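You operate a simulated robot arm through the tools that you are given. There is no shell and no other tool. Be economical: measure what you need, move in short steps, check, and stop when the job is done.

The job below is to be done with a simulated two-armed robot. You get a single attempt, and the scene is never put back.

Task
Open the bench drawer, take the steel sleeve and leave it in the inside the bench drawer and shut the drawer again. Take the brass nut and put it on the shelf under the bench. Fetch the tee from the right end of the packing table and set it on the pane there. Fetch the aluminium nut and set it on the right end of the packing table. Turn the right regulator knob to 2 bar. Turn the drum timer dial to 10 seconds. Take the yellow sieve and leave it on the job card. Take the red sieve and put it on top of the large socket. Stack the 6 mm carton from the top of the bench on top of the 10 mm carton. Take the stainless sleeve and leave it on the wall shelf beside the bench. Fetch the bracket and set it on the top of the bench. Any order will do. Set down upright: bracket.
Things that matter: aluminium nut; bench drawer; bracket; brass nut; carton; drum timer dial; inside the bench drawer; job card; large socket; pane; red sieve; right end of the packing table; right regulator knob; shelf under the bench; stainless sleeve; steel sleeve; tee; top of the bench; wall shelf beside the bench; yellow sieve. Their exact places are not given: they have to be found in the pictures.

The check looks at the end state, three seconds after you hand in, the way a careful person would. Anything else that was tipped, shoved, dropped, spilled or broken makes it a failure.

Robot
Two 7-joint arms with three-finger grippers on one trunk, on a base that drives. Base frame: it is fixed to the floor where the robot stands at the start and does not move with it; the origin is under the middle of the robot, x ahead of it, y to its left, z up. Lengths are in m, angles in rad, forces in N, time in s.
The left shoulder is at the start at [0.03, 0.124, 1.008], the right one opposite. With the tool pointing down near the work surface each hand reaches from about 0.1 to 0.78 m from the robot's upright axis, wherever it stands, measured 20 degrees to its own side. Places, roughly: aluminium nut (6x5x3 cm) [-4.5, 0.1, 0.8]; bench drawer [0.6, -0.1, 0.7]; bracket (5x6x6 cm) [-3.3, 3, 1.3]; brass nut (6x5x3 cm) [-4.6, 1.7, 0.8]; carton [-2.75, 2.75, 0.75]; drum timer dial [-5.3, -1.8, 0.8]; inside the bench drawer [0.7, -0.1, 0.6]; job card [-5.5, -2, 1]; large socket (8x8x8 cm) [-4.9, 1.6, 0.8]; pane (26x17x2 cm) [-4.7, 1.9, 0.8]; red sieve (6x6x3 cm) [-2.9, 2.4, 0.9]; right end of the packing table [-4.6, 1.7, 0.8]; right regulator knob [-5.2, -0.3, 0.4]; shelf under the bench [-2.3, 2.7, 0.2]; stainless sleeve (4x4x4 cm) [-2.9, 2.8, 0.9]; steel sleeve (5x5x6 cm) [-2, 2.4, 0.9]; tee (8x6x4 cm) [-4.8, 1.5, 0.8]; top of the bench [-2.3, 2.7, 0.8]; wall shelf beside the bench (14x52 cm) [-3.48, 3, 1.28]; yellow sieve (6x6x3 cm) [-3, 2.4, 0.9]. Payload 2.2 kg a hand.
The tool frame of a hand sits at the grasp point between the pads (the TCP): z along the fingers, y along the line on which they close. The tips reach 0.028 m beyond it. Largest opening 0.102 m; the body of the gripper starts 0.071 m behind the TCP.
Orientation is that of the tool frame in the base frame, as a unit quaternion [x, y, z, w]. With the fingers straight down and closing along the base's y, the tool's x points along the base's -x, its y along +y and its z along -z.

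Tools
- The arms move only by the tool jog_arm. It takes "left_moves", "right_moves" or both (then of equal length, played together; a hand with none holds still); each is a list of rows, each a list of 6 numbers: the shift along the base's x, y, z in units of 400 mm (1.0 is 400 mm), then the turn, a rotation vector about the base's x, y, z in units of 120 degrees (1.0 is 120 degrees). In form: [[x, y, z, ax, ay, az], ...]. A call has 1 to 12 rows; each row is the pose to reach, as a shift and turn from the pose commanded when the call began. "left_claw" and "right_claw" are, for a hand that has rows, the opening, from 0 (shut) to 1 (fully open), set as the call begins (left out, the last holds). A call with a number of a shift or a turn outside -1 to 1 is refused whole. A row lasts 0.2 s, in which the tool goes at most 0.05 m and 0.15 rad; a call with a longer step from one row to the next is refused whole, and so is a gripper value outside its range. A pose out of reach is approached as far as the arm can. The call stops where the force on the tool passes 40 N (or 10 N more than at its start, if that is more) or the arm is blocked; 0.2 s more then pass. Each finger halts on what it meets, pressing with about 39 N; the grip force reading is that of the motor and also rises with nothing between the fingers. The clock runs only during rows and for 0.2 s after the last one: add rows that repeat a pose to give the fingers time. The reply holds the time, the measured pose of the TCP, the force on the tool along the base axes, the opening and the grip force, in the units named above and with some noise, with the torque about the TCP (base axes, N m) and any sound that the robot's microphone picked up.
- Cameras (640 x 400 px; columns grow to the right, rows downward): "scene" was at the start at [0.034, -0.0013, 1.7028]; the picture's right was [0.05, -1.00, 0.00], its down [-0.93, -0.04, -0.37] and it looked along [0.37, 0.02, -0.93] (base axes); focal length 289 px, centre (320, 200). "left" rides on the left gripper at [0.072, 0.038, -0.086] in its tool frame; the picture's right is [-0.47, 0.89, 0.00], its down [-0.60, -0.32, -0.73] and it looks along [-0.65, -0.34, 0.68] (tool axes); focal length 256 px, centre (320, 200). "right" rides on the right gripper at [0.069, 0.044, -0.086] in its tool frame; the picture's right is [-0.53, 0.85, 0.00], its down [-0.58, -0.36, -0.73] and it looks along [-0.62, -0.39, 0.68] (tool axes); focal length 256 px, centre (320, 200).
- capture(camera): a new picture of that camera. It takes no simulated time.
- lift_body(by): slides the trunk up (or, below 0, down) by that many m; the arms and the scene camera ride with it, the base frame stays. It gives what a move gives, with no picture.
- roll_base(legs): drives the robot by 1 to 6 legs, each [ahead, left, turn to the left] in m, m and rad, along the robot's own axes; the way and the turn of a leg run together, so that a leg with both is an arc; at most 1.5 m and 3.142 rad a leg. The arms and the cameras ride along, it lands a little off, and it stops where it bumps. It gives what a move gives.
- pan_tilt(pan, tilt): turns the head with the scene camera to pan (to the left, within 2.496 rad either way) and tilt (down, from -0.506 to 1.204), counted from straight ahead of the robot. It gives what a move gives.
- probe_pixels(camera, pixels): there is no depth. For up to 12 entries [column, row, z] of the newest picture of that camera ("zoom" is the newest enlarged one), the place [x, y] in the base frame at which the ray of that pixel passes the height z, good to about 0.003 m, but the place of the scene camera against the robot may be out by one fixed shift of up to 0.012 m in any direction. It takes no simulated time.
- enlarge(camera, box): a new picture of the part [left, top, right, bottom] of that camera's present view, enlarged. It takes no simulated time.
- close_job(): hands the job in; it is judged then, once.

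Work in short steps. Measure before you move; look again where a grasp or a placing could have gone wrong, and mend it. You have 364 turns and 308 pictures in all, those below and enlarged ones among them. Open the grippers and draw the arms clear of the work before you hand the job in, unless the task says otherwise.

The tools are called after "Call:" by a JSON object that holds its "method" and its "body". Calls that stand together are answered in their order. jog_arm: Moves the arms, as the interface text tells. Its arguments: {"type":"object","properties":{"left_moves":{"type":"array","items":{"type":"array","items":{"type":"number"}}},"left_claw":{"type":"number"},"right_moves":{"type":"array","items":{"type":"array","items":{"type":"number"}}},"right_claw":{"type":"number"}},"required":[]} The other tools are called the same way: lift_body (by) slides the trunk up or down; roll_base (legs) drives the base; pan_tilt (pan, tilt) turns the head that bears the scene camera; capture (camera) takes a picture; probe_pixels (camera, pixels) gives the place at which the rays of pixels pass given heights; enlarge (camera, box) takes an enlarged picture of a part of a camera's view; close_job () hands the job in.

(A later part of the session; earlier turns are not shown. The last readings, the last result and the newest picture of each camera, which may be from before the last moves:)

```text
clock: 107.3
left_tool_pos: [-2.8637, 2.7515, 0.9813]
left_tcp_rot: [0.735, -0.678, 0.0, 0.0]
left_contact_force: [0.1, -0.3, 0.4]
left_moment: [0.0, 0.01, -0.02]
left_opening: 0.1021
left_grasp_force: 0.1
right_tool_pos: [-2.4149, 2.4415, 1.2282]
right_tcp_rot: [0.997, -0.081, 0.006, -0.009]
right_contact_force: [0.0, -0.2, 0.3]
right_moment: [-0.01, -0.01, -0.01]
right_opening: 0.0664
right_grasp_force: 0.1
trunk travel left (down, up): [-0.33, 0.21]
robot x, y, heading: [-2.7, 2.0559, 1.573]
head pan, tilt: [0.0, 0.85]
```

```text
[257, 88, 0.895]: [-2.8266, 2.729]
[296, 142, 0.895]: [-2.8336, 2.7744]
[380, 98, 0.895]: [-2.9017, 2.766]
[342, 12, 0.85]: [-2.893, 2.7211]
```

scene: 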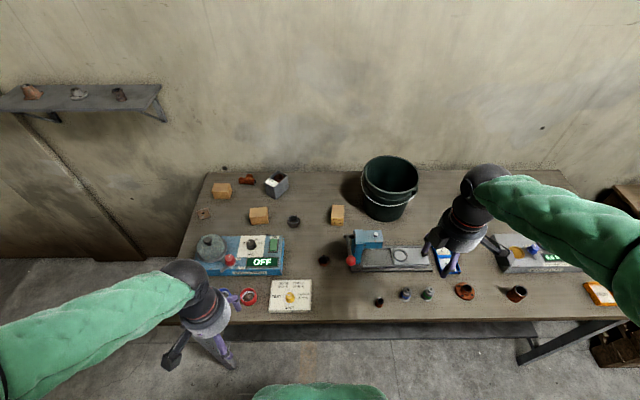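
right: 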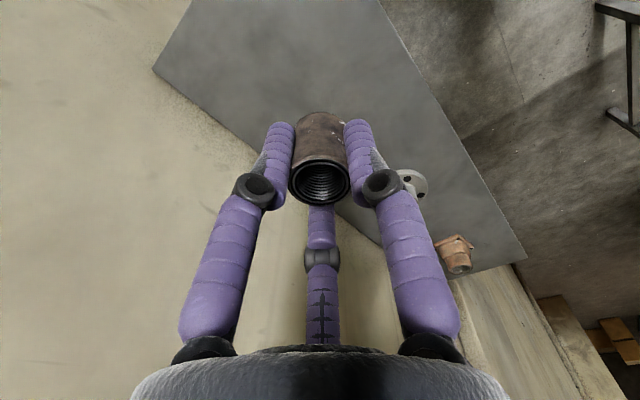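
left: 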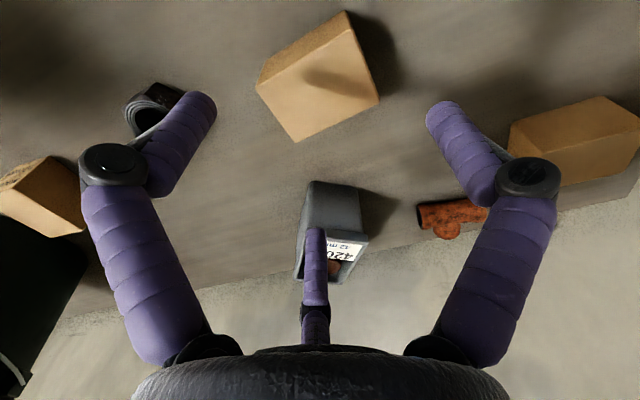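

Well centred. Descend and grip.

Call:
{"method": "jog_arm", "body": {"left_moves": [[0, -0.006, -0.1, 0, 0, 0], [0, -0.006, -0.2, 0, 0, 0], [0, -0.006, -0.24, 0, 0, 0], [0, -0.006, -0.24, 0, 0, 0]]}}

Call:
{"method": "jog_arm", "body": {"left_moves": [[0, 0, 0, 0, 0, 0], [0, 0, 0, 0, 0, 0], [0, 0, 0, 0, 0, 0]], "left_claw": 0}}

Call:
{"method": "jog_arm", "body": {"left_moves": [[0, 0, 0.04, 0, 0, 0], [0, 0, 0.14, 0, 0, 0], [0, 0, 0.26, 0, 0, 0], [0, 0, 0.36, 0, 0, 0]]}}

Call:
{"method": "capture", "body": {"camera": "left"}}

Call:
{"method": "capture", "body": {"camera": "scene"}}

```text
clock: 108.3
left_tool_pos: [-2.8631, 2.7489, 0.8844]
left_tcp_rot: [0.734, -0.679, -0.001, 0.0]
left_contact_force: [-0.3, 0.4, 0.1]
left_moment: [-0.03, 0.02, 0.0]
left_opening: 0.102
left_grasp_force: 0.0
right_tool_pos: [-2.4151, 2.4412, 1.2284]
right_tcp_rot: [0.997, -0.082, 0.006, -0.01]
right_contact_force: [-0.3, 0.0, 0.3]
right_moment: [-0.02, 0.0, 0.01]
right_opening: 0.066
right_grasp_force: 0.0
trunk travel left (down, up): [-0.33, 0.21]
robot x, y, heading: [-2.6987, 2.0535, 1.571]
head pan, tilt: [0.0, 0.85]
```

```text
clock: 109.1
left_tool_pos: [-2.8641, 2.7499, 0.8867]
left_tcp_rot: [0.734, -0.68, 0.0, 0.0]
left_contact_force: [-0.4, 0.8, 5.1]
left_moment: [0.15, 0.22, 0.02]
left_opening: 0.058
left_grasp_force: 38.4
right_tool_pos: [-2.4159, 2.4407, 1.2283]
right_tcp_rot: [0.997, -0.081, 0.005, -0.01]
right_contact_force: [-0.1, -0.2, 0.0]
right_moment: [-0.01, -0.03, -0.02]
right_opening: 0.0663
right_grasp_force: 0.1
trunk travel left (down, up): [-0.33, 0.21]
robot x, y, heading: [-2.6996, 2.0488, 1.569]
head pan, tilt: [0.0, 0.85]
```

```text
clock: 110.1
left_tool_pos: [-2.8638, 2.7461, 1.0284]
left_tcp_rot: [0.734, -0.679, 0.0, 0.001]
left_contact_force: [0.0, 0.4, -1.7]
left_moment: [0.04, 0.06, 0.02]
left_opening: 0.0581
left_grasp_force: 39.2
right_tool_pos: [-2.4168, 2.4399, 1.2273]
right_tcp_rot: [0.997, -0.082, 0.006, -0.01]
right_contact_force: [-0.5, 0.1, -0.5]
right_moment: [0.04, -0.01, 0.0]
right_opening: 0.0661
right_grasp_force: 0.1
trunk travel left (down, up): [-0.33, 0.21]
robot x, y, heading: [-2.6968, 2.0502, 1.57]
head pan, tilt: [0.0, 0.85]
```

```text
248 pictures are left
```

left: 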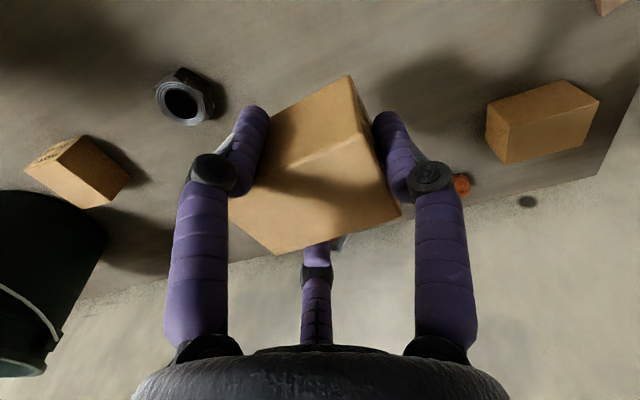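

```text
247 pictures are left
```

scene: 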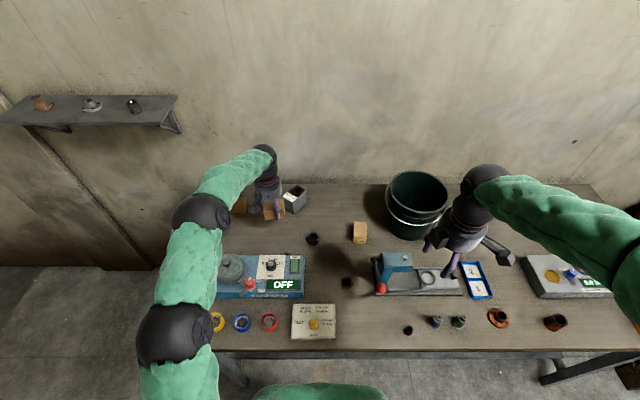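

Carton held. Before moving to the 10 mm carton I check the bucket rim and press positions.

Call:
{"method": "probe_pixels", "body": {"camera": "scene", "pixels": [[386, 195, 1.08], [390, 222, 0.85], [416, 210, 1.08], [380, 258, 1.0], [374, 258, 0.85], [416, 240, 0.85], [395, 256, 1.0]]}}

Call:
{"method": "probe_pixels", "body": {"camera": "left", "pixels": [[25, 168, 0.895], [62, 183, 0.895], [85, 208, 0.895], [128, 178, 0.895], [85, 135, 0.85], [56, 160, 0.85]]}}

Call:
{"method": "enlarge", "body": {"camera": "left", "box": [0, 110, 160, 230]}}

```text
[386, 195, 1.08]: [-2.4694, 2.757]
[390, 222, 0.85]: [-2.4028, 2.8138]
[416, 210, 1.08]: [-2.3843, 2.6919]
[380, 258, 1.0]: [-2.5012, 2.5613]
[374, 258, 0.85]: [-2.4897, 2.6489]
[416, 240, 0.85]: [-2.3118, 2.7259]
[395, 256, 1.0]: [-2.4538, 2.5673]
```

```text
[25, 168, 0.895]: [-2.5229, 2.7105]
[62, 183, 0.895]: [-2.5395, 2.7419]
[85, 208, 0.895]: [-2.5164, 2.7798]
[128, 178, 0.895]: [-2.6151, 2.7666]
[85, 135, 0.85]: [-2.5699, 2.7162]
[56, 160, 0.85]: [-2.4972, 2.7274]
```

```text
3.33 times, centred on (80, 170) of left
```

zoom: 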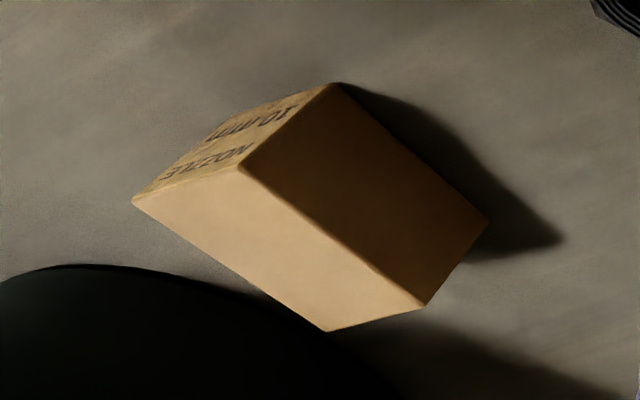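

Call:
{"method": "probe_pixels", "body": {"camera": "zoom", "pixels": [[133, 203, 0.895], [240, 163, 0.895], [425, 305, 0.895], [328, 330, 0.895], [333, 83, 0.85], [487, 222, 0.85], [240, 163, 0.9], [425, 305, 0.9]]}}

```text
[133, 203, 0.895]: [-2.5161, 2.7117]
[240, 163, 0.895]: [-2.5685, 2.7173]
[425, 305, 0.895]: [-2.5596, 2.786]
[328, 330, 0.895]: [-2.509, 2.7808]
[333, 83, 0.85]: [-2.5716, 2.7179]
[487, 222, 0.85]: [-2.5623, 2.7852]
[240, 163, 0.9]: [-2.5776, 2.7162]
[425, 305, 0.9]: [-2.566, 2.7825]
```

10 mm carton centre (-2.538, 2.749), top 0.895; bucket rim is close on its right (x −2.47). I rotate the hand −96° so the slim side faces the bucket and the cartons align, while moving part-way.

Call:
{"method": "jog_arm", "body": {"left_moves": [[0.03, 0, 0.05, 0, 0, -0.0667], [0.06, 0, 0.1, 0, 0, -0.1333], [0.09, 0, 0.15, 0, 0, -0.2], [0.12, 0, 0.15, 0, 0, -0.2667], [0.15, 0, 0.15, 0, 0, -0.3333], [0.18, 0, 0.15, 0, 0, -0.4], [0.21, 0, 0.15, 0, 0, -0.4667], [0.24, 0, 0.15, 0, 0, -0.5333], [0.27, 0, 0.15, 0, 0, -0.6], [0.3, 0, 0.15, 0, 0, -0.6667], [0.33, 0, 0.15, 0, 0, -0.7333], [0.36, 0, 0.15, 0, 0, -0.8]]}}

Call:
{"method": "capture", "body": {"camera": "scene"}}

Call:
{"method": "capture", "body": {"camera": "left"}}

```text
clock: 112.7
left_tool_pos: [-2.719, 2.7484, 1.0889]
left_tcp_rot: [0.014, 1.0, 0.0, -0.001]
left_contact_force: [0.4, 0.1, -0.8]
left_moment: [0.02, 0.03, -0.01]
left_opening: 0.0582
left_grasp_force: 38.8
right_tool_pos: [-2.4161, 2.4412, 1.2275]
right_tcp_rot: [0.997, -0.081, 0.006, -0.009]
right_contact_force: [0.0, -0.2, 0.3]
right_moment: [-0.03, 0.04, 0.0]
right_opening: 0.0662
right_grasp_force: 0.0
trunk travel left (down, up): [-0.33, 0.21]
robot x, y, heading: [-2.6995, 2.0512, 1.57]
head pan, tilt: [0.0, 0.85]
```

```text
245 pictures are left
```

scene: 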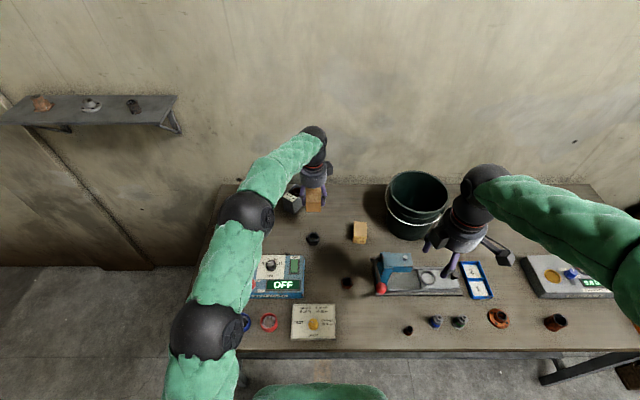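

```text
244 pictures are left
```

left: 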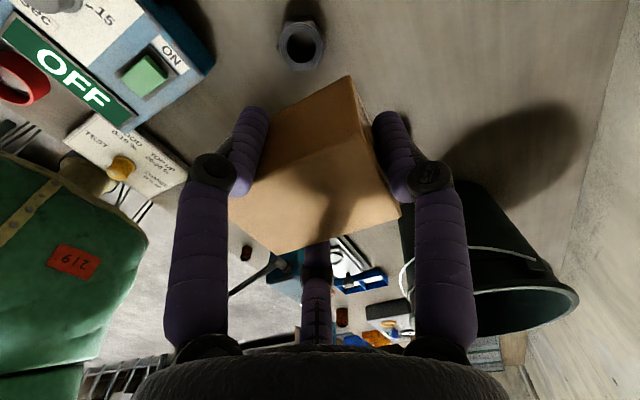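

Call:
{"method": "jog_arm", "body": {"left_moves": [[0.11, 0, 0, 0, 0, 0], [0.22, 0, 0, 0, 0, 0], [0.33, 0, 0, 0, 0, 0], [0.435, 0.002, 0, 0, 0, 0], [0.435, 0.002, -0.1, 0, 0, 0], [0.435, 0.002, -0.2, 0, 0, 0], [0.435, 0.002, -0.3, 0, 0, 0], [0.435, 0.002, -0.34, 0, 0, 0], [0.435, 0.002, -0.34, 0, 0, 0]]}}

Call:
{"method": "enlarge", "body": {"camera": "scene", "box": [300, 130, 460, 260]}}

```text
clock: 114.7
left_tool_pos: [-2.5549, 2.7267, 0.9556]
left_tcp_rot: [0.013, 1.0, 0.0, 0.0]
left_contact_force: [-0.6, -0.3, -0.9]
left_moment: [0.01, 0.0, -0.03]
left_opening: 0.0584
left_grasp_force: 39.0
left hand out of reach, approached as far as the arm can: row 3, 4, 5, 6, 7, 8, 9
right_tool_pos: [-2.4151, 2.4401, 1.2265]
right_tcp_rot: [0.997, -0.08, 0.005, -0.01]
right_contact_force: [-0.1, -0.5, 0.4]
right_moment: [0.02, -0.01, 0.04]
right_opening: 0.0664
right_grasp_force: 0.1
trunk travel left (down, up): [-0.33, 0.21]
robot x, y, heading: [-2.6987, 2.0519, 1.571]
head pan, tilt: [0.0, 0.85]
```

```text
3.08 times, centred on (380, 195) of scene
```

zoom: 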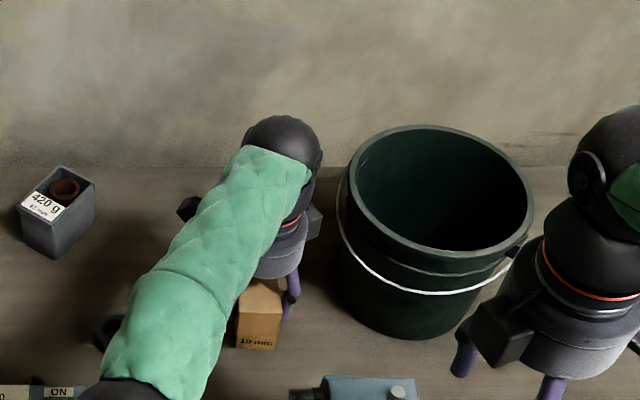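

Out of reach by ~2 cm; I lift and retract left, shift the base right 8 cm, and try again.

Call:
{"method": "jog_arm", "body": {"left_moves": [[0, 0, 0.1, 0, 0, 0], [-0.1, 0, 0.15, 0, 0, 0], [-0.2, 0, 0.15, 0, 0, 0], [-0.3, 0, 0.15, 0, 0, 0]]}}

Call:
{"method": "roll_base", "body": {"legs": [[0, -0.09, 0]]}}

Call:
{"method": "capture", "body": {"camera": "left"}}

```text
clock: 115.7
left_tool_pos: [-2.6526, 2.7522, 0.9744]
left_tcp_rot: [0.013, 1.0, -0.002, -0.002]
left_contact_force: [0.5, 0.6, -0.4]
left_moment: [0.01, -0.04, 0.0]
left_opening: 0.0583
left_grasp_force: 39.7
left hand out of reach, approached as far as the arm can: row 2, 3, 4
right_tool_pos: [-2.4166, 2.4416, 1.2263]
right_tcp_rot: [0.997, -0.082, 0.006, -0.009]
right_contact_force: [-0.6, 0.4, 0.3]
right_moment: [-0.02, 0.0, -0.02]
right_opening: 0.0662
right_grasp_force: 0.0
trunk travel left (down, up): [-0.33, 0.21]
robot x, y, heading: [-2.7018, 2.0541, 1.57]
head pan, tilt: [0.0, 0.85]
```

```text
clock: 116.8
left_tool_pos: [-2.562, 2.7522, 0.9756]
left_tcp_rot: [0.013, 1.0, -0.001, -0.002]
left_contact_force: [0.3, -0.2, -0.1]
left_moment: [0.0, 0.07, -0.04]
left_opening: 0.0585
left_grasp_force: 39.1
right_tool_pos: [-2.3239, 2.4412, 1.2261]
right_tcp_rot: [0.997, -0.083, 0.005, -0.009]
right_contact_force: [0.4, 0.1, -0.2]
right_moment: [0.01, 0.04, -0.01]
right_opening: 0.0661
right_grasp_force: 0.1
trunk travel left (down, up): [-0.33, 0.21]
robot x, y, heading: [-2.607, 2.0544, 1.57]
head pan, tilt: [0.0, 0.85]
```

```text
242 pictures are left
```

left: 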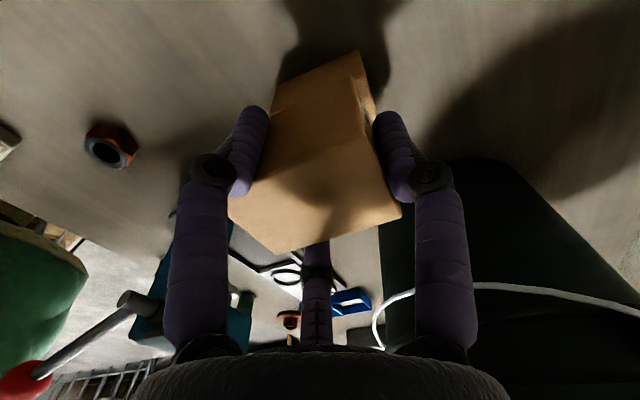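

Now within reach. Shift +19 mm and lower gently to contact (expected TCP ≈0.931).

Call:
{"method": "jog_arm", "body": {"left_moves": [[0.03, -0.003, 0, 0, 0, 0], [0.047, -0.006, -0.03, 0, 0, 0], [0.047, -0.006, -0.07, 0, 0, 0], [0.047, -0.006, -0.085, 0, 0, 0], [0.047, -0.006, -0.095, 0, 0, 0], [0.047, -0.006, -0.105, 0, 0, 0], [0.047, -0.006, -0.105, 0, 0, 0]]}}

Call:
{"method": "enlarge", "body": {"camera": "scene", "box": [260, 130, 420, 260]}}

```text
clock: 118.4
left_tool_pos: [-2.5447, 2.7491, 0.9354]
left_tcp_rot: [0.013, 1.0, 0.001, 0.0]
left_contact_force: [1.6, -1.7, 10.8]
left_moment: [0.02, -0.23, -0.03]
left_opening: 0.0581
left_grasp_force: 38.9
right_tool_pos: [-2.3267, 2.4404, 1.2285]
right_tcp_rot: [0.997, -0.081, 0.006, -0.01]
right_contact_force: [-0.6, -0.3, 0.4]
right_moment: [-0.02, 0.01, -0.01]
right_opening: 0.0662
right_grasp_force: 0.0
trunk travel left (down, up): [-0.33, 0.21]
robot x, y, heading: [-2.6103, 2.0537, 1.57]
head pan, tilt: [0.0, 0.85]
```

```text
3.08 times, centred on (340, 195) of scene
```

zoom: 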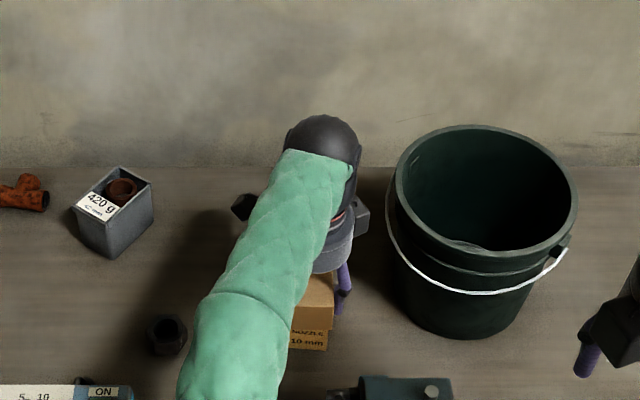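

Contact (11 N) at TCP 0.935; the carton rests on the 10 mm one. I open modestly and rise.

Call:
{"method": "jog_arm", "body": {"left_moves": [[0, 0, 0, 0, 0, 0], [0, 0, 0, 0, 0, 0], [0, 0, 0, 0, 0, 0]], "left_claw": 0.85}}

Call:
{"method": "jog_arm", "body": {"left_moves": [[0, 0, 0.05, 0, 0, 0], [0, 0, 0.15, 0, 0, 0], [0, 0, 0.27, 0, 0, 0], [-0.05, -0.05, 0.35, 0, 0, 0], [-0.15, -0.1, 0.37, 0, 0, 0], [-0.25, -0.15, 0.37, 0, 0, 0], [-0.35, -0.2, 0.37, 0, 0, 0]]}}

Call:
{"method": "capture", "body": {"camera": "scene"}}

```text
clock: 119.2
left_tool_pos: [-2.5441, 2.749, 0.9327]
left_tcp_rot: [0.013, 1.0, -0.002, 0.0]
left_contact_force: [0.3, -0.6, -0.1]
left_moment: [0.03, -0.02, 0.0]
left_opening: 0.0864
left_grasp_force: 0.0
right_tool_pos: [-2.3267, 2.4423, 1.2255]
right_tcp_rot: [0.997, -0.081, 0.007, -0.009]
right_contact_force: [0.7, -0.2, 0.3]
right_moment: [-0.02, 0.0, 0.0]
right_opening: 0.0665
right_grasp_force: 0.1
trunk travel left (down, up): [-0.33, 0.21]
robot x, y, heading: [-2.6073, 2.0514, 1.568]
head pan, tilt: [0.0, 0.85]
```

```text
clock: 120.8
left_tool_pos: [-2.6043, 2.7608, 1.0817]
left_tcp_rot: [0.013, 1.0, -0.002, -0.002]
left_contact_force: [0.7, -1.2, -0.3]
left_moment: [0.01, 0.03, 0.02]
left_opening: 0.0867
left_grasp_force: 0.0
left hand out of reach, approached as far as the arm can: row 4, 5, 6, 7
right_tool_pos: [-2.3261, 2.4407, 1.2274]
right_tcp_rot: [0.997, -0.082, 0.006, -0.009]
right_contact_force: [0.2, -0.1, 0.3]
right_moment: [-0.02, 0.04, -0.01]
right_opening: 0.0663
right_grasp_force: 0.0
trunk travel left (down, up): [-0.33, 0.21]
robot x, y, heading: [-2.6078, 2.0528, 1.566]
head pan, tilt: [0.0, 0.85]
```

```text
240 pictures are left
```

scene: 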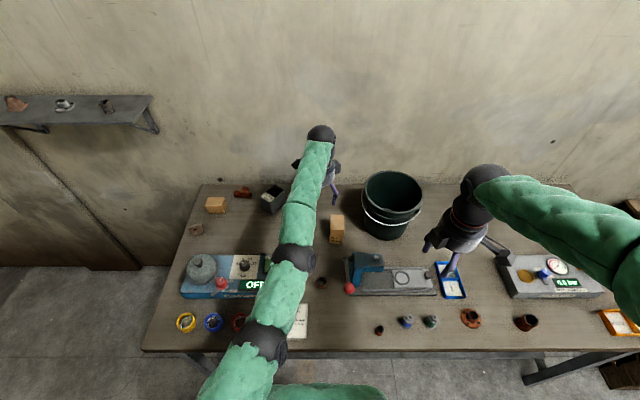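

Stack looks right. I unwind the left hand (+96°) while drawing it back over the free bench front.

Call:
{"method": "jog_arm", "body": {"left_moves": [[-0.03, -0.06, 0.03, 0, 0, 0.0667], [-0.06, -0.12, 0.06, 0, 0, 0.1333], [-0.09, -0.18, 0.09, 0, 0, 0.2], [-0.12, -0.24, 0.1, 0, 0, 0.2667], [-0.15, -0.3, 0.1, 0, 0, 0.3333], [-0.18, -0.36, 0.1, 0, 0, 0.4], [-0.21, -0.42, 0.1, 0, 0, 0.4667], [-0.24, -0.48, 0.1, 0, 0, 0.5333], [-0.27, -0.54, 0.1, 0, 0, 0.6], [-0.33, -0.6, 0.1, 0, 0, 0.6667], [-0.4, -0.66, 0.1, 0, 0, 0.7133], [-0.48, -0.72, 0.1, 0, 0, 0.7633]], "left_claw": 1.0}}

Call:
{"method": "capture", "body": {"camera": "left"}}

Call:
{"method": "capture", "body": {"camera": "scene"}}

```text
clock: 123.4
left_tool_pos: [-2.6302, 2.673, 0.9825]
left_tcp_rot: [-0.689, 0.693, -0.092, -0.191]
left_contact_force: [-0.2, 0.1, -0.8]
left_moment: [0.0, -0.03, -0.01]
left_opening: 0.102
left_grasp_force: 0.1
left hand out of reach, approached as far as the arm can: row 1, 2, 3, 4, 5, 6, 7, 8, 9, 10, 11, 12
right_tool_pos: [-2.3274, 2.4405, 1.2279]
right_tcp_rot: [0.997, -0.081, 0.005, -0.009]
right_contact_force: [-0.7, 0.2, 0.4]
right_moment: [-0.01, -0.02, 0.0]
right_opening: 0.0662
right_grasp_force: 0.1
trunk travel left (down, up): [-0.33, 0.21]
robot x, y, heading: [-2.6095, 2.05, 1.571]
head pan, tilt: [0.0, 0.85]
```

```text
239 pictures are left
```

left: 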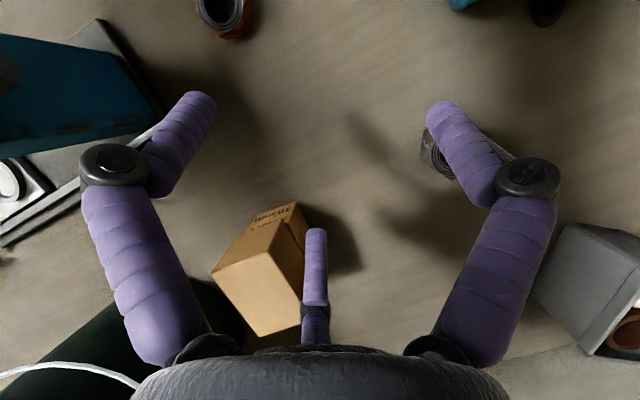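

```text
238 pictures are left
```

scene: 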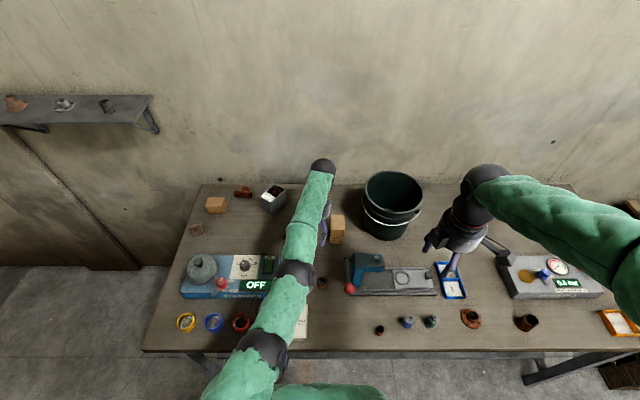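

The left arm lags behind its command (tilted, z 0.98). I give it time to converge by holding the commanded pose.

Call:
{"method": "jog_arm", "body": {"left_moves": [[0, 0, 0, 0, 0, 0], [0, 0, 0, 0, 0, 0], [0, 0, 0, 0, 0, 0], [0, 0, 0, 0, 0, 0]]}}

```text
clock: 124.4
left_tool_pos: [-2.6294, 2.6733, 0.9838]
left_tcp_rot: [-0.688, 0.694, -0.092, -0.192]
left_contact_force: [0.0, 0.0, -0.3]
left_moment: [-0.01, -0.03, 0.0]
left_opening: 0.1019
left_grasp_force: 0.2
right_tool_pos: [-2.3256, 2.4401, 1.2266]
right_tcp_rot: [0.997, -0.081, 0.007, -0.01]
right_contact_force: [0.0, 0.0, 0.2]
right_moment: [0.01, 0.0, 0.01]
right_opening: 0.0666
right_grasp_force: 0.0
trunk travel left (down, up): [-0.33, 0.21]
robot x, y, heading: [-2.6086, 2.0521, 1.569]
head pan, tilt: [0.0, 0.85]
```

Call:
{"method": "jog_arm", "body": {"left_moves": [[0, -0.05, 0.05, 0, 0, 0], [-0.03, -0.1, 0.1, 0, 0, 0], [-0.06, -0.15, 0.15, 0, 0, 0]]}}

```text
clock: 125.2
left_tool_pos: [-2.6273, 2.6733, 0.9867]
left_tcp_rot: [-0.689, 0.694, -0.092, -0.191]
left_contact_force: [-0.6, 0.4, 0.5]
left_moment: [0.0, 0.04, 0.0]
left_opening: 0.102
left_grasp_force: 0.0
left hand out of reach, approached as far as the arm can: row 1, 2, 3
right_tool_pos: [-2.3264, 2.4396, 1.2269]
right_tcp_rot: [0.997, -0.082, 0.007, -0.009]
right_contact_force: [0.3, -0.2, -0.1]
right_moment: [0.04, 0.0, 0.02]
right_opening: 0.0665
right_grasp_force: 0.0
trunk travel left (down, up): [-0.33, 0.21]
robot x, y, heading: [-2.6108, 2.0487, 1.571]
head pan, tilt: [0.0, 0.85]
```

Left arm seems to sit at a joint limit. I try undoing the tilt (fingers lean toward robot by ~24°) first.

Call:
{"method": "jog_arm", "body": {"left_moves": [[0, 0, 0.02, 0.06, -0.022, 0], [0, 0, 0.04, 0.12, -0.044, 0], [0, 0, 0.06, 0.19, -0.068, 0], [0, 0, 0.06, 0.19, -0.068, 0]]}}

```text
refused: row 3 steps farther than a row can; nothing moved
```

Call:
{"method": "jog_arm", "body": {"left_moves": [[0, 0, 0.02, 0.05, -0.018, 0], [0, 0, 0.04, 0.1, -0.036, 0], [0, 0, 0.06, 0.15, -0.054, 0], [0, 0, 0.06, 0.19, -0.068, 0], [0, 0, 0.06, 0.19, -0.068, 0]]}}

Call:
{"method": "capture", "body": {"camera": "scene"}}

```text
clock: 125.9
left_tool_pos: [-2.5961, 2.6424, 0.8815]
left_tcp_rot: [-0.673, 0.721, -0.068, -0.151]
left_contact_force: [-0.1, 0.8, 4.5]
left_moment: [0.27, -0.12, 0.16]
left_opening: 0.1025
left_grasp_force: 0.0
left hand out of reach, approached as far as the arm can: row 1, 2
right_tool_pos: [-2.3273, 2.4405, 1.2273]
right_tcp_rot: [0.997, -0.082, 0.006, -0.009]
right_contact_force: [-0.8, -0.3, -0.4]
right_moment: [-0.01, 0.0, 0.01]
right_opening: 0.0662
right_grasp_force: 0.1
trunk travel left (down, up): [-0.33, 0.21]
robot x, y, heading: [-2.6078, 2.0574, 1.57]
head pan, tilt: [0.0, 0.85]
stopped in row 3 (left hand): the force on the tool passed its limit at 103 N (the readings are from after the stop); the commanded pose is now the measured one
```

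```text
237 pictures are left
```

scene: 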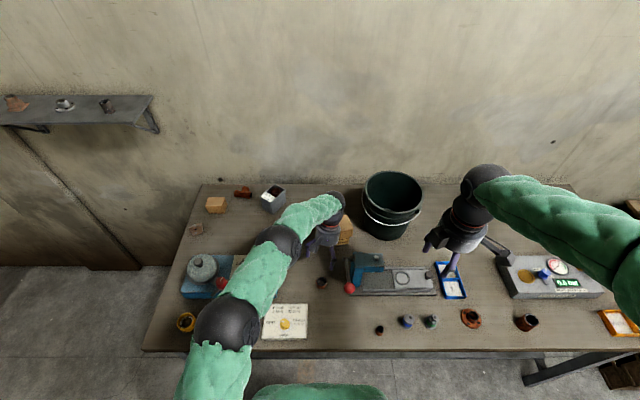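

The hand dropped and touched the bench. I look closely at what is around before moving.

Call:
{"method": "enlarge", "body": {"camera": "scene", "box": [260, 170, 420, 300]}}

Call:
{"method": "capture", "body": {"camera": "left"}}

```text
3.08 times, centred on (340, 235) of scene
```

zoom: 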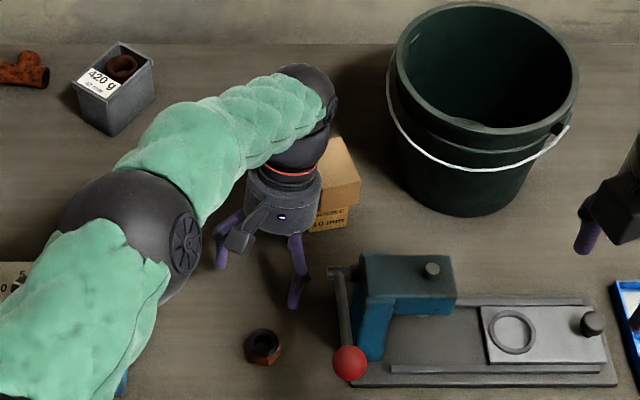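

```text
235 pictures are left
```

left: 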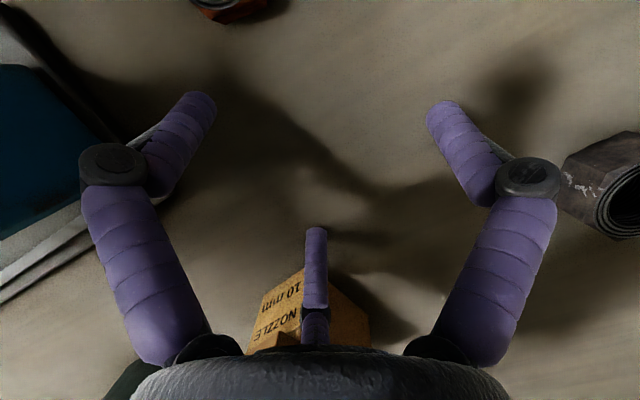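

Only bare bench was touched; cartons still stacked. I lift straight up.

Call:
{"method": "jog_arm", "body": {"left_moves": [[0, -0.02, 0.05, 0, 0, 0], [0, -0.04, 0.1, 0, 0, 0], [0, -0.08, 0.18, 0, 0, 0]]}}

```text
clock: 126.7
left_tool_pos: [-2.5954, 2.6076, 0.9529]
left_tcp_rot: [-0.674, 0.72, -0.069, -0.151]
left_contact_force: [0.7, -0.2, 0.3]
left_moment: [0.03, 0.02, -0.01]
left_opening: 0.1022
left_grasp_force: 0.0
right_tool_pos: [-2.3256, 2.4404, 1.2277]
right_tcp_rot: [0.997, -0.081, 0.006, -0.01]
right_contact_force: [0.0, 0.1, 0.2]
right_moment: [0.02, -0.01, -0.04]
right_opening: 0.0663
right_grasp_force: 0.0
trunk travel left (down, up): [-0.33, 0.21]
robot x, y, heading: [-2.6101, 2.0543, 1.568]
head pan, tilt: [0.0, 0.85]
```

Responsive again. I raise, straighten the hand and tuck it back.

Call:
{"method": "jog_arm", "body": {"left_moves": [[0, -0.05, 0.1, 0.03, -0.012, 0], [-0.05, -0.1, 0.2, 0.06, -0.024, 0], [-0.1, -0.18, 0.28, 0.09, -0.036, 0], [-0.2, -0.24, 0.33, 0.12, -0.048, 0], [-0.3, -0.3, 0.37, 0.147, -0.06, 0], [-0.4, -0.36, 0.37, 0.147, -0.06, 0], [-0.5, -0.42, 0.37, 0.147, -0.06, 0], [-0.6, -0.48, 0.37, 0.147, -0.06, 0], [-0.6, -0.48, 0.37, 0.147, -0.06, 0]]}}

Call:
{"method": "capture", "body": {"camera": "scene"}}

```text
refused: row 4 steps farther than a row can; nothing moved
```

```text
234 pictures are left
```

scene: 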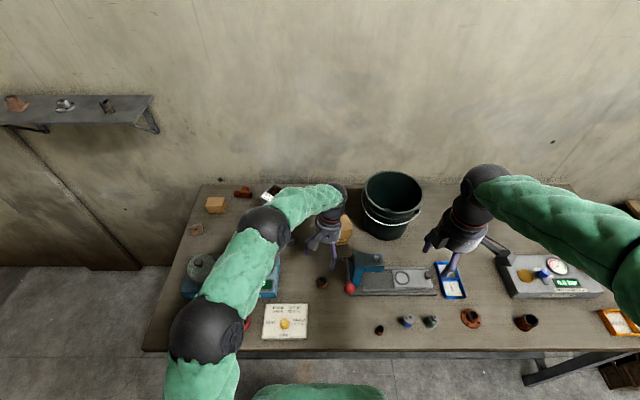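

Call:
{"method": "jog_arm", "body": {"left_moves": [[0, -0.05, 0.1, 0.03, -0.012, 0], [-0.05, -0.1, 0.19, 0.06, -0.024, 0], [-0.1, -0.16, 0.28, 0.09, -0.036, 0], [-0.19, -0.22, 0.33, 0.12, -0.048, 0], [-0.29, -0.28, 0.36, 0.147, -0.06, 0], [-0.39, -0.34, 0.37, 0.147, -0.06, 0], [-0.49, -0.4, 0.37, 0.147, -0.06, 0], [-0.59, -0.46, 0.37, 0.147, -0.06, 0], [-0.59, -0.46, 0.37, 0.147, -0.06, 0]]}}

Call:
{"method": "capture", "body": {"camera": "scene"}}

Call:
{"method": "enlarge", "body": {"camera": "scene", "box": [280, 170, 440, 300]}}

```text
clock: 128.7
left_tool_pos: [-2.8319, 2.4249, 1.101]
left_tcp_rot: [-0.683, 0.731, 0.0, -0.001]
left_contact_force: [-0.7, -0.4, 0.3]
left_moment: [0.01, -0.02, -0.01]
left_opening: 0.1021
left_grasp_force: 0.1
right_tool_pos: [-2.3249, 2.4428, 1.2265]
right_tcp_rot: [0.997, -0.081, 0.006, -0.009]
right_contact_force: [0.6, 0.6, 0.4]
right_moment: [-0.03, 0.04, 0.0]
right_opening: 0.0666
right_grasp_force: 0.0
trunk travel left (down, up): [-0.33, 0.21]
robot x, y, heading: [-2.6079, 2.0533, 1.568]
head pan, tilt: [0.0, 0.85]
```

```text
233 pictures are left
```

scene: 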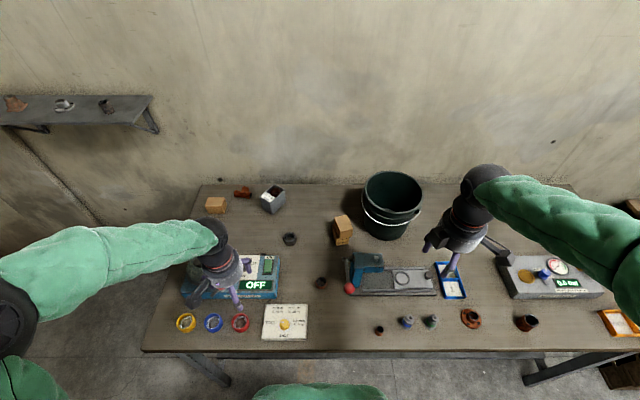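

```text
3.08 times, centred on (360, 235) of scene
```

zoom: 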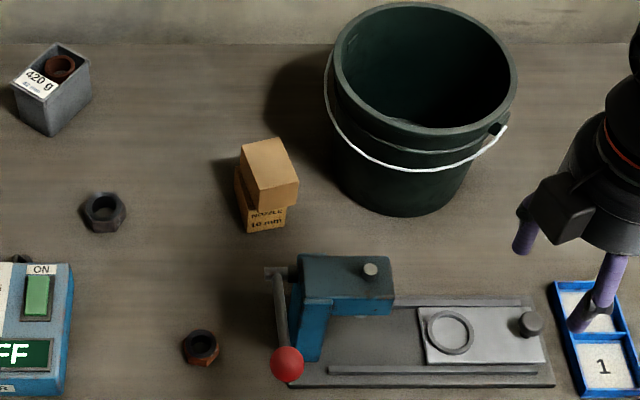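

Call:
{"method": "probe_pixels", "body": {"camera": "zoom", "pixels": [[241, 147, 0.94], [280, 138, 0.94], [299, 182, 0.94], [257, 191, 0.94], [249, 233, 0.85], [286, 226, 0.85], [237, 197, 0.85]]}}

```text
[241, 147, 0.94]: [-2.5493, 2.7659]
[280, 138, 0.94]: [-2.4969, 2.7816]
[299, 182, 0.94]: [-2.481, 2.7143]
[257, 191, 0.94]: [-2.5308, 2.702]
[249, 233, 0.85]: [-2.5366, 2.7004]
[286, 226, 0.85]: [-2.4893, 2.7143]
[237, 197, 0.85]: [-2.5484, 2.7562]
```

Stack is intact (slightly rotated as a pair). Next the sieves: yellow (186,322), red (240,323). I move left and back a bit to have both hands before them.

Call:
{"method": "roll_base", "body": {"legs": [[-0.12, 0, 0], [0, 0.36, 0]]}}

Call:
{"method": "pan_tilt", "body": {"pan": 0, "tilt": 1.1}}

Call:
{"method": "capture", "body": {"camera": "scene"}}

Call:
{"method": "capture", "body": {"camera": "left"}}

Call:
{"method": "capture", "body": {"camera": "right"}}

```text
clock: 131.9
left_tool_pos: [-3.1903, 2.3058, 1.1014]
left_tcp_rot: [-0.682, 0.731, -0.001, -0.001]
left_contact_force: [-0.1, 0.2, -0.7]
left_moment: [-0.03, 0.02, 0.01]
left_opening: 0.102
left_grasp_force: 0.0
right_tool_pos: [-2.6856, 2.3222, 1.2271]
right_tcp_rot: [0.997, -0.082, 0.005, -0.01]
right_contact_force: [-0.4, -0.1, 0.7]
right_moment: [-0.02, -0.01, 0.01]
right_opening: 0.0666
right_grasp_force: 0.0
trunk travel left (down, up): [-0.33, 0.21]
robot x, y, heading: [-2.9682, 1.9328, 1.57]
head pan, tilt: [0.0, 0.85]
```

```text
clock: 132.7
left_tool_pos: [-3.1902, 2.305, 1.1012]
left_tcp_rot: [-0.682, 0.731, 0.0, -0.001]
left_contact_force: [-0.2, -0.1, -0.4]
left_moment: [0.0, 0.01, -0.01]
left_opening: 0.1019
left_grasp_force: 0.1
right_tool_pos: [-2.6844, 2.3224, 1.2266]
right_tcp_rot: [0.997, -0.082, 0.007, -0.01]
right_contact_force: [-0.1, -0.5, 0.4]
right_moment: [0.0, 0.02, 0.02]
right_opening: 0.0666
right_grasp_force: 0.0
trunk travel left (down, up): [-0.33, 0.21]
robot x, y, heading: [-2.9661, 1.9346, 1.565]
head pan, tilt: [0.0, 1.1]
```

```text
231 pictures are left
```

scene: 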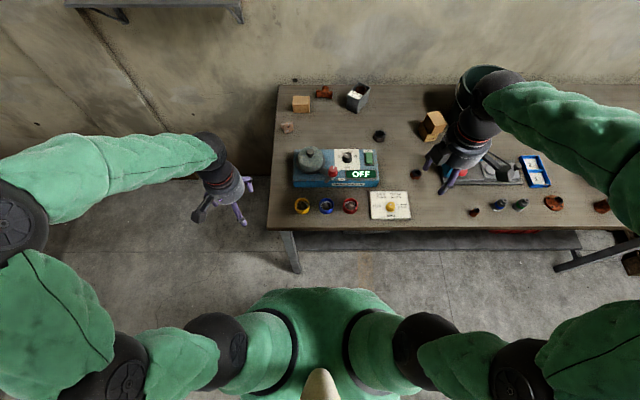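

```text
230 pictures are left
```

left: 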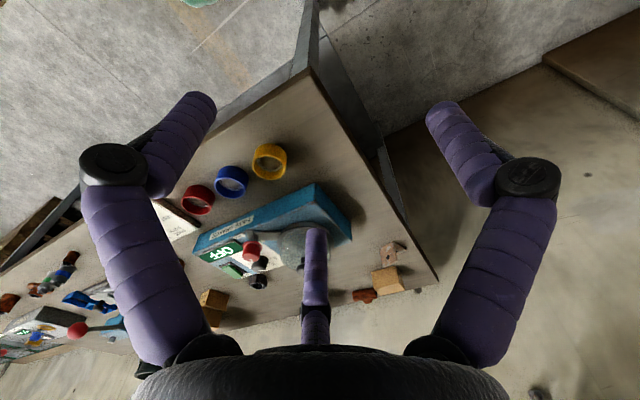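

```text
229 pictures are left
```

right: 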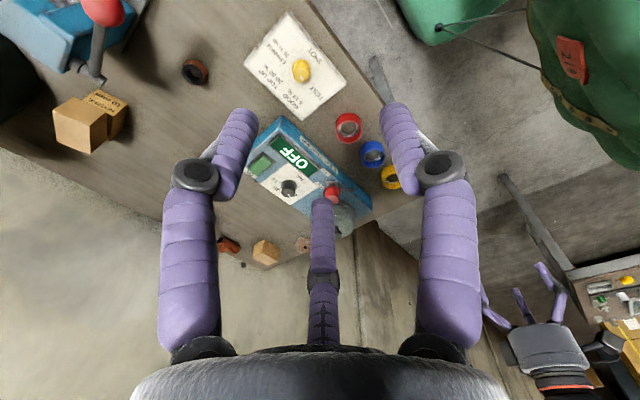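

Call:
{"method": "probe_pixels", "body": {"camera": "scene", "pixels": [[302, 205, 0.87], [326, 206, 0.87], [350, 205, 0.87], [294, 188, 0.85], [378, 187, 0.85], [371, 216, 0.85]]}}

Call:
{"method": "probe_pixels", "body": {"camera": "left", "pixels": [[269, 161, 0.87], [231, 181, 0.87], [197, 200, 0.87], [197, 250, 0.85], [319, 185, 0.85]]}}

Call:
{"method": "probe_pixels", "body": {"camera": "right", "pixels": [[390, 176, 0.87], [373, 153, 0.87], [348, 128, 0.87]]}}

```text
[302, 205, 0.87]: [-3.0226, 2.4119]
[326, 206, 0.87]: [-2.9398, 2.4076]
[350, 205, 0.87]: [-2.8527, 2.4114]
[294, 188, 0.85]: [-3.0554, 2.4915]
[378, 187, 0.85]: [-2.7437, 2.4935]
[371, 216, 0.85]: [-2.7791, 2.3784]
```

```text
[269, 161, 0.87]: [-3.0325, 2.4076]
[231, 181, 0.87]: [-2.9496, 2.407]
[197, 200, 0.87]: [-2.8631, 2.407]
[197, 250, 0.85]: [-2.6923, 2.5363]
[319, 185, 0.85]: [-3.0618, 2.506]
```

```text
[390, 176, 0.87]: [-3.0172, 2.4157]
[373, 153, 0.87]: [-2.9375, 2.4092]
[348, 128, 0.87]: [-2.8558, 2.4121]
```

Yellow ≈(-3.027, 2.410), red ≈(-2.858, 2.411). I bring both hands above their sieves.

Call:
{"method": "jog_arm", "body": {"left_moves": [[0.07, 0.05, 0, 0, 0, 0], [0.14, 0.1, 0, 0, 0, 0], [0.21, 0.15, 0, 0, 0, 0], [0.28, 0.2, 0, 0, 0, 0], [0.34, 0.24, 0, 0, 0, 0], [0.387, 0.262, 0, 0, 0, 0], [0.387, 0.262, -0.1, 0, 0, 0], [0.387, 0.262, -0.2, 0, 0, 0], [0.387, 0.262, -0.28, 0, 0, 0], [0.387, 0.262, -0.28, 0, 0, 0]], "left_claw": 0.8, "right_moves": [[-0.07, 0.04, -0.03, 0, 0, 0], [-0.14, 0.08, -0.1, 0, 0, 0], [-0.21, 0.12, -0.18, 0, 0, 0], [-0.28, 0.15, -0.26, 0, 0, 0], [-0.35, 0.18, -0.34, 0, 0, 0], [-0.4, 0.2, -0.42, 0, 0, 0], [-0.434, 0.22, -0.5, 0, 0, 0], [-0.434, 0.22, -0.58, 0, 0, 0], [-0.434, 0.22, -0.6, 0, 0, 0], [-0.434, 0.22, -0.6, 0, 0, 0]], "right_claw": 0.85}}

Call:
{"method": "capture", "body": {"camera": "left"}}

Call:
{"method": "capture", "body": {"camera": "right"}}

```text
clock: 134.9
left_tool_pos: [-3.0356, 2.4094, 0.9885]
left_tcp_rot: [-0.683, 0.731, 0.0, -0.002]
left_contact_force: [-0.6, -0.3, -0.2]
left_moment: [0.03, -0.01, 0.0]
left_opening: 0.0816
left_grasp_force: 0.0
right_tool_pos: [-2.8577, 2.4088, 0.9874]
right_tcp_rot: [0.997, -0.082, 0.006, -0.009]
right_contact_force: [0.4, -0.1, 0.6]
right_moment: [0.01, 0.0, 0.01]
right_opening: 0.0868
right_grasp_force: 0.0
trunk travel left (down, up): [-0.33, 0.21]
robot x, y, heading: [-2.9683, 1.933, 1.568]
head pan, tilt: [0.0, 1.1]
```

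```text
228 pictures are left
```

left: 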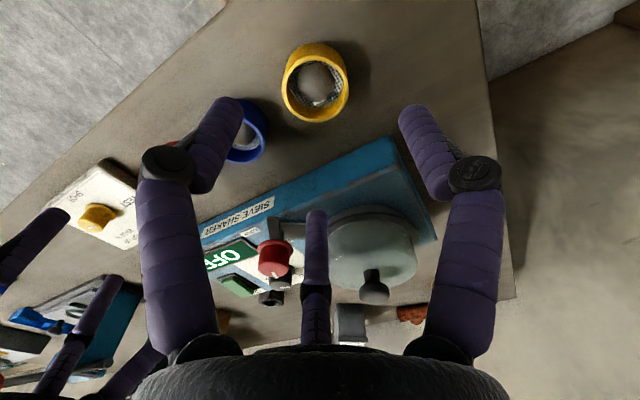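

```text
227 pictures are left
```

right: 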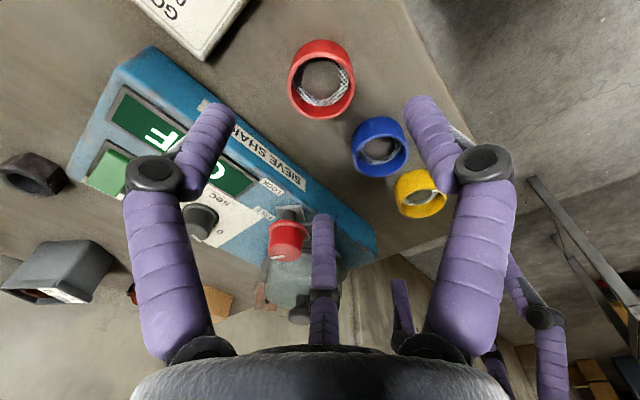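

Call:
{"method": "probe_pixels", "body": {"camera": "left", "pixels": [[315, 90, 0.88], [282, 90, 0.88], [348, 90, 0.88], [314, 123, 0.88], [316, 70, 0.865], [316, 42, 0.85]]}}

Call:
{"method": "probe_pixels", "body": {"camera": "right", "pixels": [[321, 85, 0.88], [288, 86, 0.88], [354, 86, 0.88], [321, 118, 0.88], [321, 40, 0.85]]}}

```text
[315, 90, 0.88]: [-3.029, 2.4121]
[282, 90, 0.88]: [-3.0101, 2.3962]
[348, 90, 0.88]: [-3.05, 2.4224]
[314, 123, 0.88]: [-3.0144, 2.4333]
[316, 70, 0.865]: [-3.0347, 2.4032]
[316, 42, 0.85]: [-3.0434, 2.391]
```

```text
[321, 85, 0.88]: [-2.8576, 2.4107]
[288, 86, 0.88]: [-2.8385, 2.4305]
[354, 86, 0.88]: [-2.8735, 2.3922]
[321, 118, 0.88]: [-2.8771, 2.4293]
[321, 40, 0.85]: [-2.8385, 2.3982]
```

Both aligned. Descend and close both.

Call:
{"method": "jog_arm", "body": {"left_moves": [[0.008, 0.006, -0.1, 0, 0, 0], [0.008, 0.006, -0.2, 0, 0, 0], [0.008, 0.006, -0.26, 0, 0, 0], [0.008, 0.006, -0.26, 0, 0, 0]], "right_moves": [[0, 0.005, -0.1, 0, 0, 0], [0, 0.005, -0.2, 0, 0, 0], [0, 0.005, -0.2575, 0, 0, 0], [0, 0.005, -0.2575, 0, 0, 0]]}}

Call:
{"method": "jog_arm", "body": {"left_moves": [[0, 0, 0, 0, 0, 0], [0, 0, 0, 0, 0, 0], [0, 0, 0, 0, 0, 0]], "left_claw": 0, "right_moves": [[0, 0, 0, 0, 0, 0], [0, 0, 0, 0, 0, 0], [0, 0, 0, 0, 0, 0]], "right_claw": 0}}

Call:
{"method": "jog_arm", "body": {"left_moves": [[0, 0, 0.05, 0, 0, 0], [0, 0, 0.15, 0, 0, 0], [0, 0, 0.27, 0, 0, 0], [0, -0.06, 0.37, 0, 0, 0], [-0.1, -0.12, 0.4, 0, 0, 0], [-0.2, -0.18, 0.4, 0, 0, 0]], "right_moves": [[0, 0, 0.05, 0, 0, 0], [0, 0, 0.15, 0, 0, 0], [0, 0, 0.27, 0, 0, 0], [0, -0.06, 0.37, 0, 0, 0], [0.1, -0.12, 0.4, 0, 0, 0], [0.2, -0.18, 0.4, 0, 0, 0]]}}

Call:
{"method": "capture", "body": {"camera": "left"}}

Call:
{"method": "capture", "body": {"camera": "right"}}

```text
clock: 135.9
left_tool_pos: [-3.0304, 2.4119, 0.8865]
left_tcp_rot: [-0.683, 0.731, -0.001, -0.002]
left_contact_force: [-0.3, -0.1, 0.4]
left_moment: [0.02, 0.02, 0.0]
left_opening: 0.0814
left_grasp_force: 0.1
right_tool_pos: [-2.8565, 2.4119, 0.8844]
right_tcp_rot: [0.997, -0.082, 0.006, -0.01]
right_contact_force: [-0.1, 0.2, 0.6]
right_moment: [0.01, 0.0, 0.01]
right_opening: 0.0867
right_grasp_force: 0.1
trunk travel left (down, up): [-0.33, 0.21]
robot x, y, heading: [-2.9686, 1.9374, 1.567]
head pan, tilt: [0.0, 1.1]
```

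```text
clock: 136.7
left_tool_pos: [-3.0301, 2.4119, 0.8853]
left_tcp_rot: [-0.683, 0.731, -0.001, -0.001]
left_contact_force: [-0.5, 0.2, 0.3]
left_moment: [0.02, 0.04, 0.0]
left_opening: 0.0506
left_grasp_force: 38.8
right_tool_pos: [-2.8559, 2.4122, 0.8857]
right_tcp_rot: [0.997, -0.082, 0.006, -0.01]
right_contact_force: [0.1, 0.3, 2.1]
right_moment: [0.15, -0.03, -0.02]
right_opening: 0.0505
right_grasp_force: 39.2
trunk travel left (down, up): [-0.33, 0.21]
robot x, y, heading: [-2.9661, 1.9339, 1.564]
head pan, tilt: [0.0, 1.1]
```

```text
clock: 138.1
left_tool_pos: [-3.1117, 2.3398, 1.048]
left_tcp_rot: [-0.683, 0.731, 0.001, -0.001]
left_contact_force: [-0.8, -0.2, -1.3]
left_moment: [0.03, 0.0, 0.0]
left_opening: 0.0505
left_grasp_force: 39.0
right_tool_pos: [-2.7781, 2.3389, 1.0436]
right_tcp_rot: [0.997, -0.082, 0.007, -0.01]
right_contact_force: [-0.5, -0.2, -1.1]
right_moment: [0.05, -0.03, -0.04]
right_opening: 0.0503
right_grasp_force: 38.7
trunk travel left (down, up): [-0.33, 0.21]
robot x, y, heading: [-2.9659, 1.932, 1.569]
head pan, tilt: [0.0, 1.1]
```

```text
226 pictures are left
```

left: 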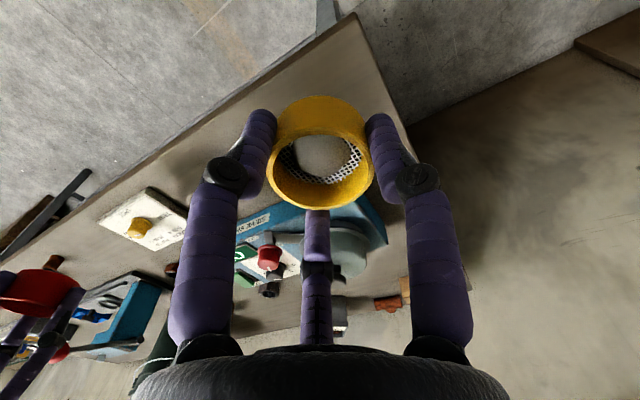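

```text
225 pictures are left
```

right: 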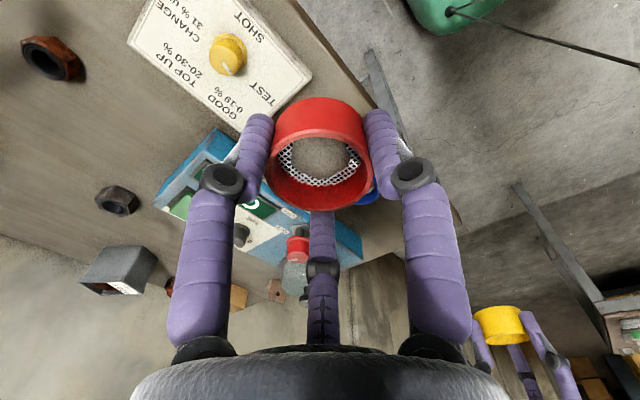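

Both sieves held. I raise the hands a bit, back off, turn left and approach the packing table's right end to look.

Call:
{"method": "jog_arm", "body": {"left_moves": [[0, -0.06, 0.1, 0, 0, 0], [0.05, -0.12, 0.2, 0, 0, 0], [0.1, -0.16, 0.25, 0, 0, 0]], "right_moves": [[0, -0.06, 0.1, 0, 0, 0], [-0.02, -0.12, 0.2, 0, 0, 0], [-0.02, -0.16, 0.25, 0, 0, 0]]}}

Call:
{"method": "roll_base", "body": {"legs": [[-0.27, 0, 0], [0, 0, 1.57], [0.72, 0, 0]]}}

Call:
{"method": "pan_tilt", "body": {"pan": 0, "tilt": 0.75}}

Call:
{"method": "capture", "body": {"camera": "scene"}}

```text
refused: row 2 steps farther than a row can; nothing moved
```

```text
clock: 147.3
left_tool_pos: [-4.1053, 1.5372, 1.0472]
left_tcp_rot: [0.999, -0.042, 0.001, 0.001]
left_contact_force: [-0.8, -0.5, -1.0]
left_moment: [-0.02, 0.01, 0.04]
left_opening: 0.0506
left_grasp_force: 39.0
right_tool_pos: [-4.0992, 1.8685, 1.0441]
right_tcp_rot: [0.767, 0.641, -0.003, -0.011]
right_contact_force: [0.1, 0.2, -0.6]
right_moment: [0.0, -0.01, -0.03]
right_opening: 0.0504
right_grasp_force: 39.0
trunk travel left (down, up): [-0.33, 0.21]
robot x, y, heading: [-3.6958, 1.6716, 3.125]
head pan, tilt: [0.0, 1.1]
```

```text
clock: 148.2
left_tool_pos: [-4.1042, 1.5372, 1.0478]
left_tcp_rot: [0.999, -0.041, 0.001, 0.001]
left_contact_force: [-0.3, -0.5, -1.0]
left_moment: [0.0, -0.02, 0.0]
left_opening: 0.0505
left_grasp_force: 39.1
right_tool_pos: [-4.0982, 1.868, 1.044]
right_tcp_rot: [0.767, 0.642, -0.002, -0.01]
right_contact_force: [0.3, 0.3, -1.4]
right_moment: [0.02, -0.03, 0.04]
right_opening: 0.0505
right_grasp_force: 38.8
trunk travel left (down, up): [-0.33, 0.21]
robot x, y, heading: [-3.6976, 1.6745, 3.125]
head pan, tilt: [0.0, 0.75]
```

```text
224 pictures are left
```

scene: 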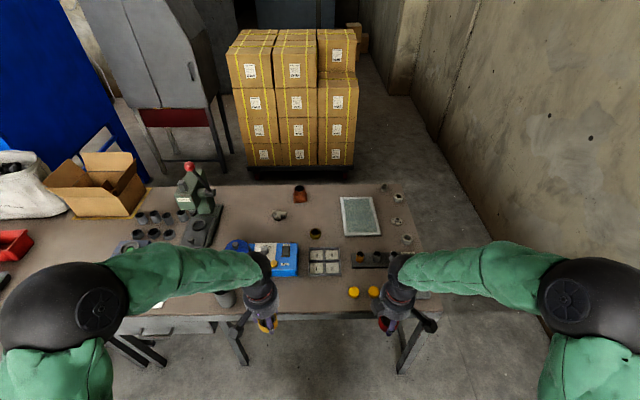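

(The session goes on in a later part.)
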